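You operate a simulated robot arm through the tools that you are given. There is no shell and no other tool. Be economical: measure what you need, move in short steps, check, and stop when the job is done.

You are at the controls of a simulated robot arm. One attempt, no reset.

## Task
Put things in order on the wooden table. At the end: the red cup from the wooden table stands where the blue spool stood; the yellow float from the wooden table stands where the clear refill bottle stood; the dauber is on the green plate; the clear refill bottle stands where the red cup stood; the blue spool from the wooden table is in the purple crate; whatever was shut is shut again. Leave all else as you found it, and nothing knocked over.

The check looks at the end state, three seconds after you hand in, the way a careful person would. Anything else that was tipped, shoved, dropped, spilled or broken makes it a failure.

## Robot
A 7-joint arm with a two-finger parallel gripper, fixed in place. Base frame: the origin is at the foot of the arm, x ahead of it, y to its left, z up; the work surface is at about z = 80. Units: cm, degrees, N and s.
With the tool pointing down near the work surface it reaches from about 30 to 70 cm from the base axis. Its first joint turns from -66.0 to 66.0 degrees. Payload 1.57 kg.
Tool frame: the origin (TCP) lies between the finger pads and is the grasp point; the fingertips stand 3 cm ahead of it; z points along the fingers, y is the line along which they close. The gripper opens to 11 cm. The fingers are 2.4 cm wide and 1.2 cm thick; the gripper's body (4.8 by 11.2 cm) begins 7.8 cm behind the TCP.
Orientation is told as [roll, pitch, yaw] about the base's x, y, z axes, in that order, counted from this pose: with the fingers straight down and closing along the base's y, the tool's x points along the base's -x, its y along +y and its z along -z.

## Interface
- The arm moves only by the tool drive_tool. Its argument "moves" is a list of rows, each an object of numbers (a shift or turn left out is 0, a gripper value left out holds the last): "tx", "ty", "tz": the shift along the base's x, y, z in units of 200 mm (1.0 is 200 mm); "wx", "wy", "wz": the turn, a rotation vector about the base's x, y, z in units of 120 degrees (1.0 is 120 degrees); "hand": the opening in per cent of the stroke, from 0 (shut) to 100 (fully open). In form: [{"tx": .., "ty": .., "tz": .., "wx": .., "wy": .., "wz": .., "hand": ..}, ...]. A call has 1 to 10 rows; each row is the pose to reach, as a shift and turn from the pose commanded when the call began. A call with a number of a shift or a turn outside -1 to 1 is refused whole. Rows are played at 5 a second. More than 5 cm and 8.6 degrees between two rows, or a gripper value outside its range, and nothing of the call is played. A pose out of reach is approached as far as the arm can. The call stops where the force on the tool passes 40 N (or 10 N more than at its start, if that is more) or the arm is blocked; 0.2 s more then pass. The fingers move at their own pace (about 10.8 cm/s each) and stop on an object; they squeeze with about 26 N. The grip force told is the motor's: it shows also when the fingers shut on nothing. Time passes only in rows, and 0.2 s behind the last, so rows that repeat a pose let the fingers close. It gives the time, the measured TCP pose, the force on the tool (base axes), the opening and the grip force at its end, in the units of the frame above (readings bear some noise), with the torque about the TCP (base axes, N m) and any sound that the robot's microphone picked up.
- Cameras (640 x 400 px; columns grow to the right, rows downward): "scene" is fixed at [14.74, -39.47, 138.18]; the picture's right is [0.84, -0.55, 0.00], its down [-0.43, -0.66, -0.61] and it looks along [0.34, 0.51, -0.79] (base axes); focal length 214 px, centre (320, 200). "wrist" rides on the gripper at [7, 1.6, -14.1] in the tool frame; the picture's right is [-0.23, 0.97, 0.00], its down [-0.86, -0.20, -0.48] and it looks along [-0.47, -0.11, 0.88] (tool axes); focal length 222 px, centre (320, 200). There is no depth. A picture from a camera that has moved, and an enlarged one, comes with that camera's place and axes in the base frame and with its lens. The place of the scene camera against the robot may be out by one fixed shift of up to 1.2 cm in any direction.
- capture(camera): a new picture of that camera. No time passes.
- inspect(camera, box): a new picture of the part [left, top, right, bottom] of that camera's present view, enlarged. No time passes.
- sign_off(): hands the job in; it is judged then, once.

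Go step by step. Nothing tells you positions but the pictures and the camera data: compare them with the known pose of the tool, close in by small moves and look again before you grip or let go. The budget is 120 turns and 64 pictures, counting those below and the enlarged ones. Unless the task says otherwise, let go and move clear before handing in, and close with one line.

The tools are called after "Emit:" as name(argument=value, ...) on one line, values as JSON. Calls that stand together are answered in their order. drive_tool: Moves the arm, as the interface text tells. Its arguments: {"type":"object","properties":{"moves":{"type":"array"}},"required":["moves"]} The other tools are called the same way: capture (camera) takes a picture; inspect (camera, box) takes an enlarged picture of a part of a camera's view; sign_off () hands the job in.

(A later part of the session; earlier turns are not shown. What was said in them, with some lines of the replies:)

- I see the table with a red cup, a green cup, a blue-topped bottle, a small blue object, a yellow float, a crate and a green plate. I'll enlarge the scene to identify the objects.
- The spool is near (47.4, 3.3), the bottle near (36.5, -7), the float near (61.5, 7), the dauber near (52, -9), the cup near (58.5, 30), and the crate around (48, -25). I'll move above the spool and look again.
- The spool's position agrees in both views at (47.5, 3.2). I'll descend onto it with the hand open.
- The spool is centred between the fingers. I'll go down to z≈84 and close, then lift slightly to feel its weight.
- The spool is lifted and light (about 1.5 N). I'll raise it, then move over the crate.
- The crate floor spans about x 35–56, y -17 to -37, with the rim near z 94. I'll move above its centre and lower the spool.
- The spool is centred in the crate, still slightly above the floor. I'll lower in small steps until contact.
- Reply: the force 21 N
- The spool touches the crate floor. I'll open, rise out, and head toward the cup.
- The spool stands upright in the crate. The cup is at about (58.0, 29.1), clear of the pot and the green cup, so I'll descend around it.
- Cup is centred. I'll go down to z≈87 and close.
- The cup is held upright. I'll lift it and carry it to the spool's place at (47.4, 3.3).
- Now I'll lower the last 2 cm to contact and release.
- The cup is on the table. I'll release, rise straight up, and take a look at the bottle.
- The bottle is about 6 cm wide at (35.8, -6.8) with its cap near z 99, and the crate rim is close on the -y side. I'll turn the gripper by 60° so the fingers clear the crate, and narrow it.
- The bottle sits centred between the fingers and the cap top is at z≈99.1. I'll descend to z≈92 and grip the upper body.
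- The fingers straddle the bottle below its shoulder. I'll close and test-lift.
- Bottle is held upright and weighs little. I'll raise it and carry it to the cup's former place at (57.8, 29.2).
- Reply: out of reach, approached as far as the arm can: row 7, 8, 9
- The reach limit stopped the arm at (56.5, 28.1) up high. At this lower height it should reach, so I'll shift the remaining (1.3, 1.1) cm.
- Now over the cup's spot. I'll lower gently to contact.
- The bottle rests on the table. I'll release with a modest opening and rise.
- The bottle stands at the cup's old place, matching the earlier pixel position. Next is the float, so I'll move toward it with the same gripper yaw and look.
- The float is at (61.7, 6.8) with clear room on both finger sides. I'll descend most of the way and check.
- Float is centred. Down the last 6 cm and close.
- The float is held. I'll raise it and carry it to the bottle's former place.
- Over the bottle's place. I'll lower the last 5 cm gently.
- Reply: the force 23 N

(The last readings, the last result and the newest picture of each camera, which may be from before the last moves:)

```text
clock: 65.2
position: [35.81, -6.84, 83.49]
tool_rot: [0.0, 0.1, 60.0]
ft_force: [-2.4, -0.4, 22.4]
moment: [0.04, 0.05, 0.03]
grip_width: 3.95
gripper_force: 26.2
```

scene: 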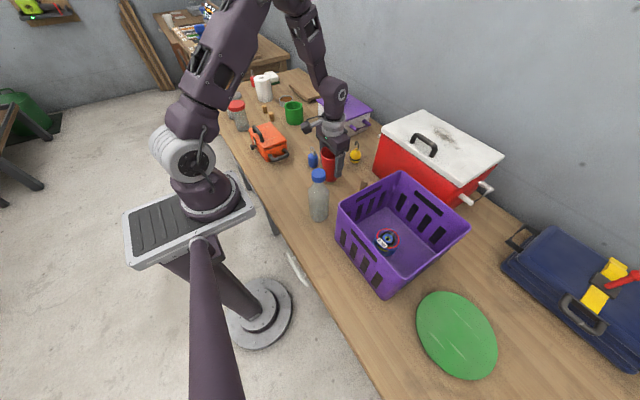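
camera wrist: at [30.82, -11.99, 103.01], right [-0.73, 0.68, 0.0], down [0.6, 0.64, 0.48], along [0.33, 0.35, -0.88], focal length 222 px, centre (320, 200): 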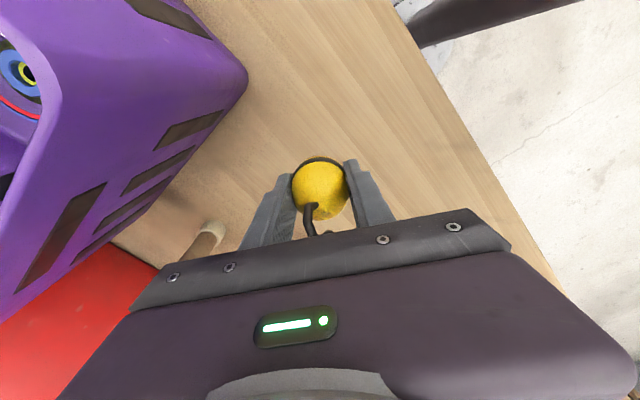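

Contact made. I'll release and rise straight up.

Emit:
drive_tool(moves=[{"tz": 0.004}, {"tz": 0.006, "hand": 70}, {"tz": 0.006}, {"tz": 0.006}, {"tz": 0.1}, {"tz": 0.25}, {"tz": 0.45}, {"tz": 0.65}, {"tz": 0.85}, {"tz": 1.0}])

Emit:
inspect(camera="scene", box=[260, 130, 420, 230])

Emit:
capture(camera="wrist")

```text
clock: 67.4
position: [35.74, -6.88, 103.64]
tool_rot: [0.0, 0.0, 59.9]
ft_force: [0.2, -0.1, -0.9]
moment: [-0.01, 0.01, -0.01]
grip_width: 7.68
gripper_force: 0.0
```

```text
4.00 times, centred on (340, 180) of scene
camera zoom: at [14.74, -39.47, 138.18], right [0.84, -0.55, 0.0], down [-0.43, -0.66, -0.61], along [0.34, 0.51, -0.79], focal length 858 px, centre (240, 280)
```

zoom: 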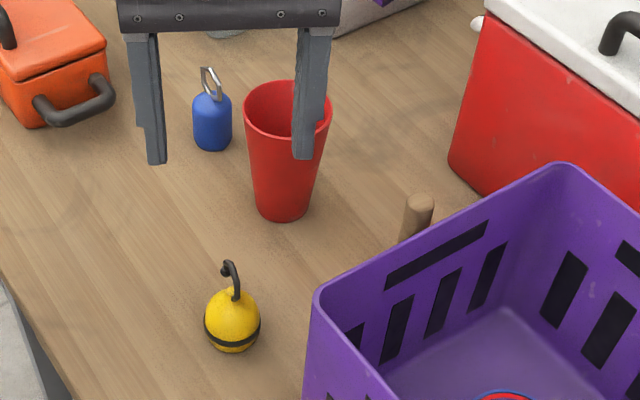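

```text
26 pictures are left
camera wrist: at [30.8, -12.07, 117.79], right [-0.73, 0.68, 0.0], down [0.6, 0.64, 0.48], along [0.33, 0.35, -0.88], focal length 222 px, centre (320, 200)
```

wrist: 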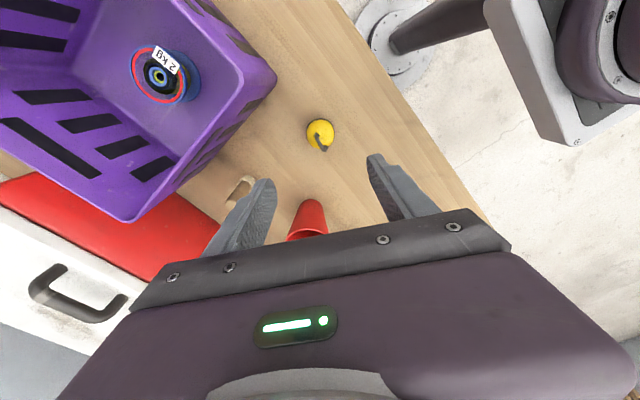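

The float stands at the bottle's place. Next is the dauber at about (52.2, -9.2): I'll turn the gripper to yaw -90° so it fits between crate and cooler, moving above it.

Emit:
drive_tool(moves=[{"wz": -0.067, "tx": 0.08, "ty": -0.01, "tz": 0.03, "hand": 50}, {"wz": -0.133, "tx": 0.16, "ty": -0.02, "tz": 0.05}, {"wz": -0.2, "tx": 0.25, "ty": -0.03, "tz": 0.05}, {"wz": -0.267, "tx": 0.33, "ty": -0.045, "tz": 0.05}, {"wz": -0.333, "tx": 0.41, "ty": -0.06, "tz": 0.05}, {"wz": -0.4, "tx": 0.5, "ty": -0.07, "tz": 0.05}, {"wz": -0.467, "tx": 0.58, "ty": -0.08, "tz": 0.05}, {"wz": -0.533, "tx": 0.66, "ty": -0.09, "tz": 0.05}, {"wz": -0.6, "tx": 0.74, "ty": -0.1, "tz": 0.05}, {"wz": -0.667, "tx": 0.82, "ty": -0.115, "tz": 0.05}])

Emit:
drive_tool(moves=[{"wz": -0.065}, {"wz": -0.13}, {"wz": -0.195}, {"wz": -0.26}, {"wz": -0.325}, {"wz": -0.39}, {"wz": -0.455}, {"wz": -0.52}, {"wz": -0.583}, {"wz": -0.583}])

Emit:
capture(camera="wrist")

Emit:
capture(camera="scene")

```text
clock: 69.6
position: [52.24, -8.89, 104.46]
tool_rot: [0.0, 0.0, -20.2]
ft_force: [0.7, 0.3, -0.8]
moment: [-0.04, -0.01, -0.02]
grip_width: 5.48
gripper_force: 0.1
```

```text
clock: 71.8
position: [52.32, -9.07, 104.62]
tool_rot: [0.0, -0.1, -90.1]
ft_force: [0.0, 0.0, 0.2]
moment: [0.0, -0.01, 0.01]
grip_width: 5.5
gripper_force: 0.2
```

```text
25 pictures are left
camera wrist: at [53.82, -2.06, 118.77], right [0.97, -0.23, 0.0], down [-0.2, -0.85, 0.48], along [-0.11, -0.47, -0.88], focal length 222 px, centre (320, 200)
```

wrist: 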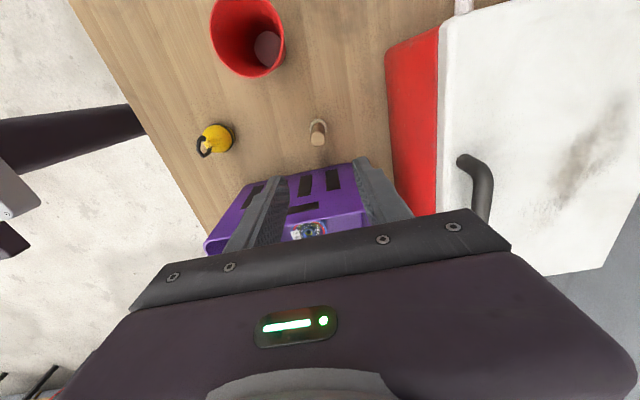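

```text
24 pictures are left
```

scene: 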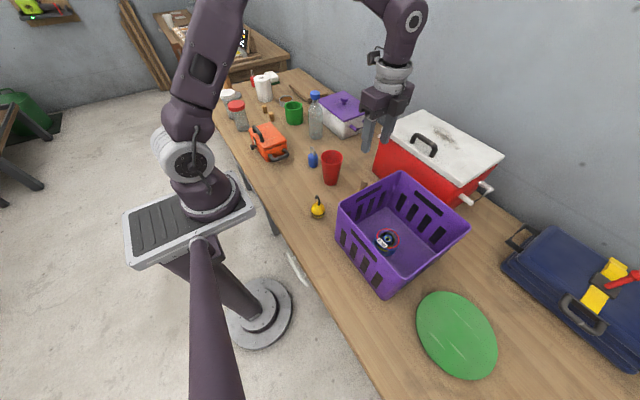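

Emit:
inspect(camera="wrist", box=[270, 90, 370, 160])

```text
5.71 times, centred on (320, 125) of wrist
camera zoom: at [53.82, -2.06, 118.77], right [0.97, -0.23, 0.0], down [-0.2, -0.85, 0.48], along [-0.11, -0.47, -0.88], focal length 1269 px, centre (320, 629)
```

zoom: 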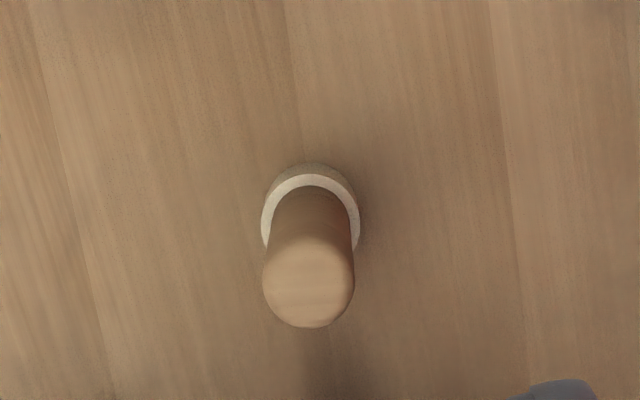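

The dauber stands head-down at (51.95, -9.1), with its top at z≈88.7. I'll descend and grip the handle.

Emit:
drive_tool(moves=[{"tx": -0.012, "ty": 0.005, "tz": -0.2}, {"tx": -0.012, "ty": 0.005, "tz": -0.4}, {"tx": -0.012, "ty": 0.005, "tz": -0.55}, {"tx": -0.012, "ty": 0.005, "tz": -0.65}])

Emit:
capture(camera="wrist")

```text
clock: 72.8
position: [52.03, -8.97, 91.45]
tool_rot: [-0.1, 0.0, -90.0]
ft_force: [-0.5, 0.3, -0.1]
moment: [0.02, -0.05, -0.01]
grip_width: 5.51
gripper_force: 0.0
```

```text
22 pictures are left
camera wrist: at [53.53, -2.03, 105.63], right [0.97, -0.23, 0.0], down [-0.2, -0.85, 0.48], along [-0.11, -0.47, -0.88], focal length 222 px, centre (320, 200)
```

wrist: 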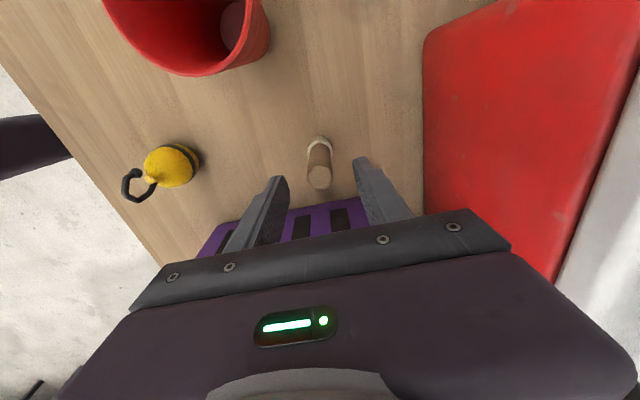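

Dauber handle centred. Down 6 cm and close, then a test lift.

Emit:
drive_tool(moves=[{"tx": -0.005, "tz": -0.12}, {"tx": -0.005, "tz": -0.22}, {"tx": -0.005, "tz": -0.3}, {"tx": -0.005, "tz": -0.3, "hand": 0}, {"tx": -0.005, "tz": -0.3}, {"tx": -0.005, "tz": -0.3}, {"tx": -0.005, "tz": -0.3}])

Emit:
drive_tool(moves=[{"tz": 0.02}, {"tz": 0.05}, {"tz": 0.1}, {"tz": 0.1}])

Emit:
capture(camera="wrist")

```text
clock: 74.4
position: [51.91, -9.04, 85.59]
tool_rot: [0.0, 0.1, -90.0]
ft_force: [0.2, 0.0, -0.4]
moment: [0.0, -0.01, -0.03]
grip_width: 2.06
gripper_force: 25.8
```

```text
clock: 75.4
position: [51.81, -9.01, 87.58]
tool_rot: [0.0, -0.1, -90.0]
ft_force: [-0.5, -0.5, -1.3]
moment: [-0.04, 0.02, 0.0]
grip_width: 2.08
gripper_force: 26.0
```

```text
21 pictures are left
camera wrist: at [53.39, -2.02, 101.75], right [0.97, -0.23, 0.0], down [-0.2, -0.86, 0.48], along [-0.11, -0.47, -0.88], focal length 222 px, centre (320, 200)
```

wrist: 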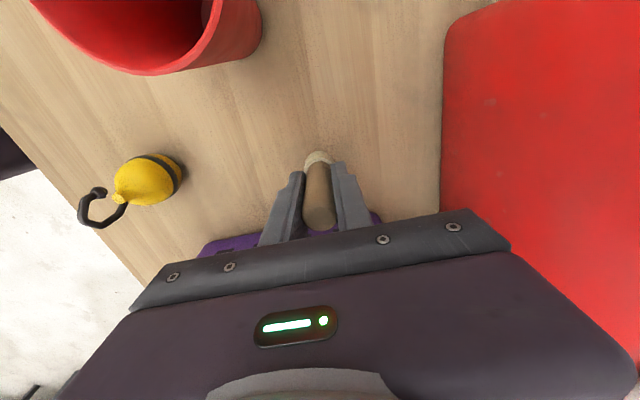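

Held. I'll lift and carry it over the crate toward the green plate, around (42.6, -49.5).

Emit:
drive_tool(moves=[{"tz": 0.12}, {"tz": 0.3}, {"tz": 0.5}, {"tz": 0.7}, {"tz": 0.9}])

Emit:
drive_tool(moves=[{"tx": -0.03, "ty": -0.12}, {"tx": -0.06, "ty": -0.27}, {"tx": -0.1, "ty": -0.42}, {"tx": -0.14, "ty": -0.57}, {"tx": -0.17, "ty": -0.72}, {"tx": -0.2, "ty": -0.87}, {"tx": -0.23, "ty": -1.0}])

Emit:
drive_tool(moves=[{"tx": -0.03, "ty": -0.12}, {"tx": -0.06, "ty": -0.27}, {"tx": -0.1, "ty": -0.42}, {"tx": -0.14, "ty": -0.57}, {"tx": -0.17, "ty": -0.72}, {"tx": -0.2, "ty": -0.87}, {"tx": -0.23, "ty": -1.0}, {"tx": -0.23, "ty": -1.0}])

Emit:
capture(camera="wrist")

Emit:
capture(camera="scene")

```text
clock: 76.6
position: [51.83, -8.86, 105.7]
tool_rot: [0.1, 0.0, -90.0]
ft_force: [0.5, 0.0, 0.0]
moment: [-0.03, 0.01, 0.03]
grip_width: 2.08
gripper_force: 26.1
```

```text
clock: 78.2
position: [47.19, -28.85, 105.68]
tool_rot: [0.0, 0.0, -89.9]
ft_force: [0.6, -0.3, -0.5]
moment: [-0.01, 0.02, 0.0]
grip_width: 2.06
gripper_force: 25.9
```

```text
clock: 80.0
position: [42.82, -46.15, 105.12]
tool_rot: [-0.1, 0.0, -89.9]
ft_force: [0.6, -0.9, -0.6]
moment: [-0.01, -0.01, 0.01]
grip_width: 2.06
gripper_force: 25.4
out of reach, approached as far as the arm can: row 6, 7, 8
```

```text
20 pictures are left
camera wrist: at [44.46, -39.06, 119.28], right [0.97, -0.23, 0.0], down [-0.2, -0.85, 0.48], along [-0.11, -0.47, -0.88], focal length 222 px, centre (320, 200)
```

wrist: 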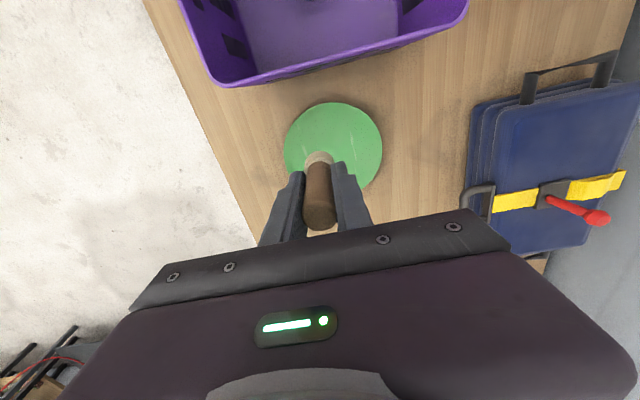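

```text
19 pictures are left
```

scene: 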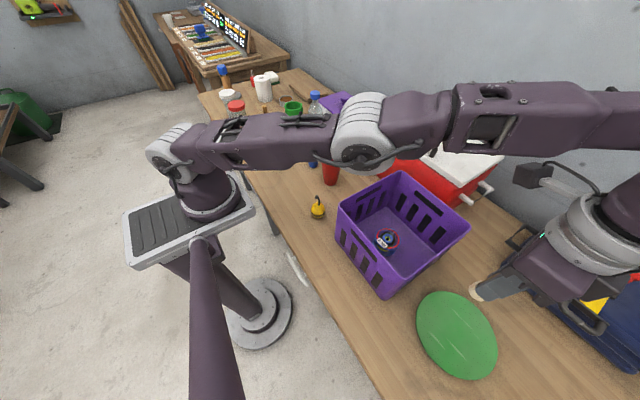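

The plate centre is at about (44.2, -50). I'll lower partway, then shift outward toward the centre where the reach allows.

Emit:
drive_tool(moves=[{"tz": -0.12}, {"tz": -0.27}, {"tz": -0.42}, {"tz": -0.55}, {"tz": -0.62}])

Emit:
drive_tool(moves=[{"tx": 0.02, "ty": -0.06}, {"tx": 0.04, "ty": -0.12}, {"tx": 0.05, "ty": -0.15}, {"tx": 0.05, "ty": -0.15}])

Emit:
capture(camera="wrist")

Emit:
capture(camera="scene")

```text
clock: 81.2
position: [43.0, -46.01, 92.68]
tool_rot: [0.0, 0.0, -90.0]
ft_force: [0.8, 0.1, 0.0]
moment: [0.04, -0.03, -0.05]
grip_width: 2.08
gripper_force: 26.3
```

```text
clock: 82.2
position: [43.94, -47.79, 92.17]
tool_rot: [-0.8, 1.0, -88.8]
ft_force: [-0.3, -0.6, -0.5]
moment: [-0.02, -0.01, -0.02]
grip_width: 2.07
gripper_force: 26.5
out of reach, approached as far as the arm can: row 3
```

```text
18 pictures are left
camera wrist: at [45.57, -41.06, 106.32], right [0.98, -0.21, -0.02], down [-0.17, -0.87, 0.47], along [-0.11, -0.45, -0.88], focal length 222 px, centre (320, 200)
```

wrist: 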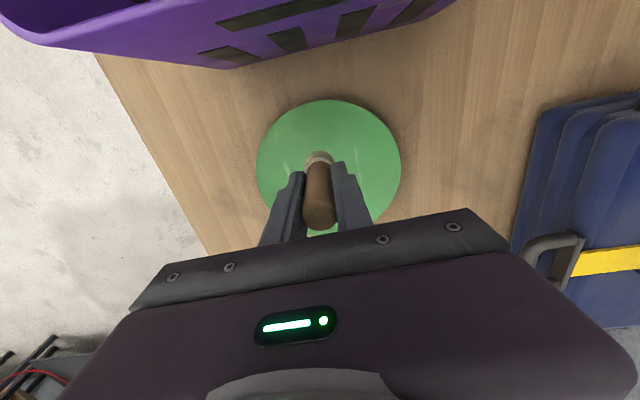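

```text
17 pictures are left
```

scene: 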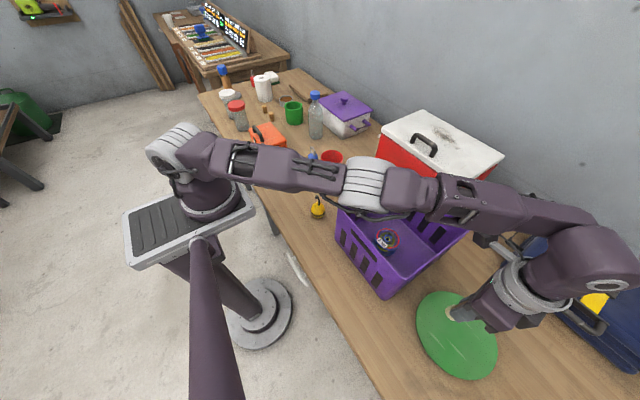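

At the reach limit the tool tilted by about a degree. I'll back off slightly inward, still well over the plate, and check the tilt.

Emit:
drive_tool(moves=[{"tx": -0.02, "ty": 0.025}, {"tx": -0.035, "ty": 0.045}, {"tx": -0.035, "ty": 0.045}])

```text
clock: 83.0
position: [43.29, -48.26, 92.57]
tool_rot: [0.0, 0.0, -90.0]
ft_force: [-1.0, -0.1, -0.6]
moment: [-0.01, 0.01, -0.01]
grip_width: 2.1
gripper_force: 26.4
```

Straight again at (43.3, -48.2). I'll lower toward the plate.

Emit:
drive_tool(moves=[{"tz": -0.08}, {"tz": -0.16}, {"tz": -0.22}, {"tz": -0.25}, {"tz": -0.265}, {"tz": -0.275}, {"tz": -0.285}])

Emit:
capture(camera="scene")

```text
clock: 84.6
position: [43.25, -48.07, 86.89]
tool_rot: [0.0, 0.1, -90.0]
ft_force: [-0.3, 0.1, -0.7]
moment: [-0.04, 0.02, 0.02]
grip_width: 2.08
gripper_force: 25.9
```

```text
16 pictures are left
```

scene: 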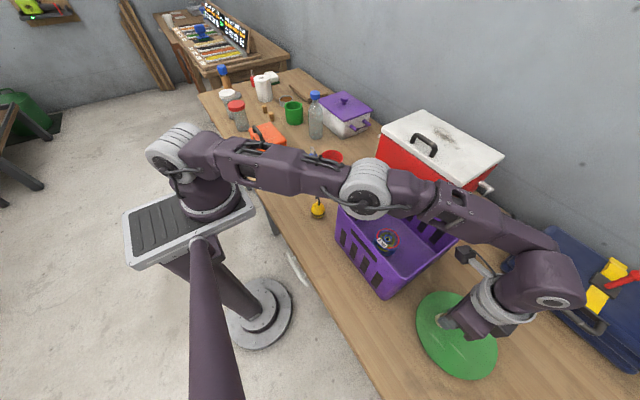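

Emit:
drive_tool(moves=[{"tz": -0.008}, {"tz": -0.016}, {"tz": -0.024}, {"tz": -0.032}, {"tz": -0.04}, {"tz": -0.045}, {"tz": -0.05}])

```text
clock: 86.2
position: [43.25, -48.25, 86.11]
tool_rot: [0.1, 0.0, -90.0]
ft_force: [-1.2, -3.1, 24.8]
moment: [-0.14, -0.04, -0.03]
grip_width: 2.13
gripper_force: 26.0
```

The dauber touches the plate. I'll release and rise.

Emit:
drive_tool(moves=[{"tz": 0.008}, {"tz": 0.01, "hand": 45}, {"tz": 0.01}, {"tz": 0.01}, {"tz": 0.08}, {"tz": 0.2}, {"tz": 0.35}, {"tz": 0.5}])

Emit:
capture(camera="wrist")

```text
clock: 88.0
position: [43.2, -48.33, 96.08]
tool_rot: [0.0, -0.1, -90.2]
ft_force: [-0.4, -0.1, 0.7]
moment: [0.0, -0.01, 0.03]
grip_width: 4.92
gripper_force: 0.1
```

```text
15 pictures are left
camera wrist: at [44.68, -41.25, 110.14], right [0.97, -0.23, 0.0], down [-0.2, -0.86, 0.48], along [-0.11, -0.47, -0.88], focal length 222 px, centre (320, 200)
```

wrist: 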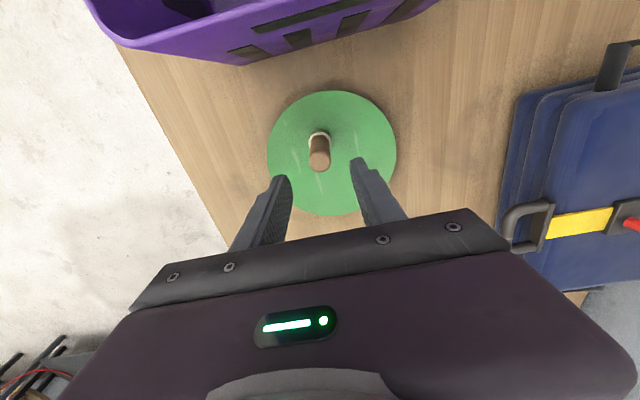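

The dauber stands upright on the plate. I'll retreat high and check the whole scene.

Emit:
drive_tool(moves=[{"tz": 0.15}, {"tz": 0.3, "ty": 0.05}, {"tz": 0.45, "ty": 0.15, "tx": -0.05}, {"tz": 0.6, "ty": 0.3, "tx": -0.1}, {"tz": 0.7, "ty": 0.45, "tx": -0.15}, {"tz": 0.8, "ty": 0.62, "tx": -0.2}, {"tz": 0.9, "ty": 0.8, "tx": -0.25}, {"tz": 1.0, "ty": 1.0, "tx": -0.3}])

Emit:
drive_tool(moves=[{"ty": 0.2, "tz": 0.03}, {"ty": 0.4, "tz": 0.06}, {"ty": 0.6, "tz": 0.1}, {"ty": 0.8, "tz": 0.12}, {"ty": 1.0, "tz": 0.15}])

Emit:
capture(camera="scene")

Emit:
inspect(camera="scene", box=[240, 70, 400, 170])

Emit:
inspect(camera="scene", box=[290, 140, 530, 390])

```text
clock: 89.8
position: [37.22, -28.24, 115.77]
tool_rot: [0.1, -0.1, -90.0]
ft_force: [-0.3, 1.3, 0.1]
moment: [-0.02, -0.01, -0.02]
grip_width: 4.92
gripper_force: 0.1
```

```text
clock: 91.0
position: [37.03, -8.13, 119.15]
tool_rot: [0.0, 0.0, -90.0]
ft_force: [-1.0, -0.1, -0.1]
moment: [0.01, -0.01, 0.01]
grip_width: 4.95
gripper_force: 0.1
```

```text
14 pictures are left
```

scene: 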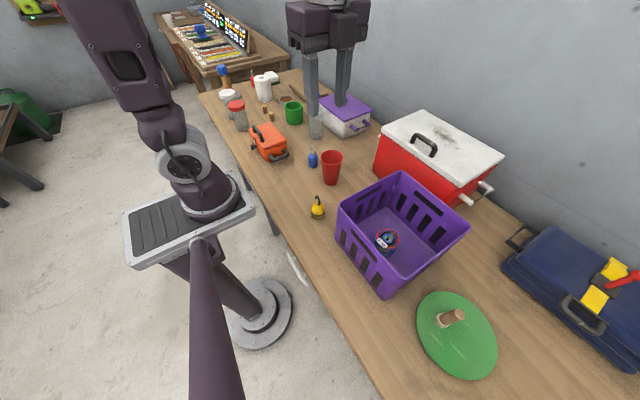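

```text
4.00 times, centred on (320, 120) of scene
camera zoom: at [14.73, -39.47, 138.18], right [0.84, -0.55, 0.0], down [-0.43, -0.66, -0.61], along [0.34, 0.51, -0.79], focal length 858 px, centre (320, 520)
```

zoom: 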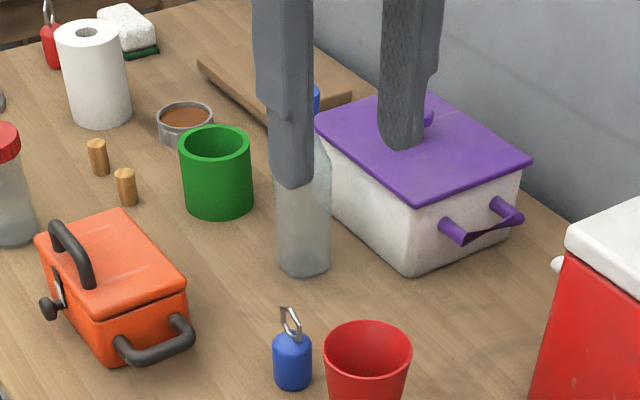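

```text
1.60 times, centred on (410, 265) of scene
camera zoom: at [14.73, -39.47, 138.18], right [0.84, -0.55, 0.0], down [-0.43, -0.66, -0.61], along [0.34, 0.51, -0.79], focal length 343 px, centre (176, 96)
```

zoom: 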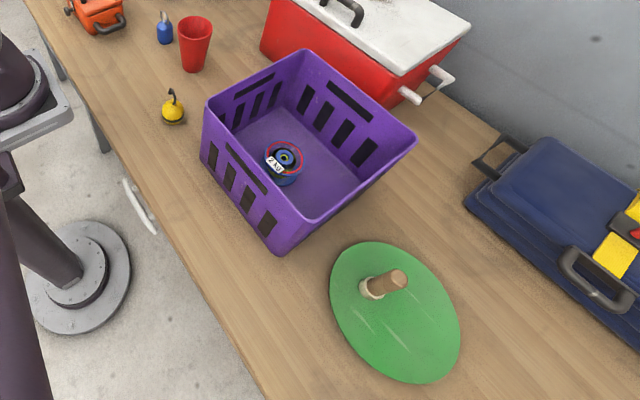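

All five items are in place, upright, and nothing else looks disturbed. The arm is clear, so I'm handing in.

Emit:
sign_off()

```text
The job is handed in.
```

The job is handed in: the blue spool is in the purple crate, the red cup stands where the spool was, the refill bottle where the cup was, the yellow float where the bottle was, and the dauber stands on the green plate. Nothing shut was opened, and nothing was knocked over.
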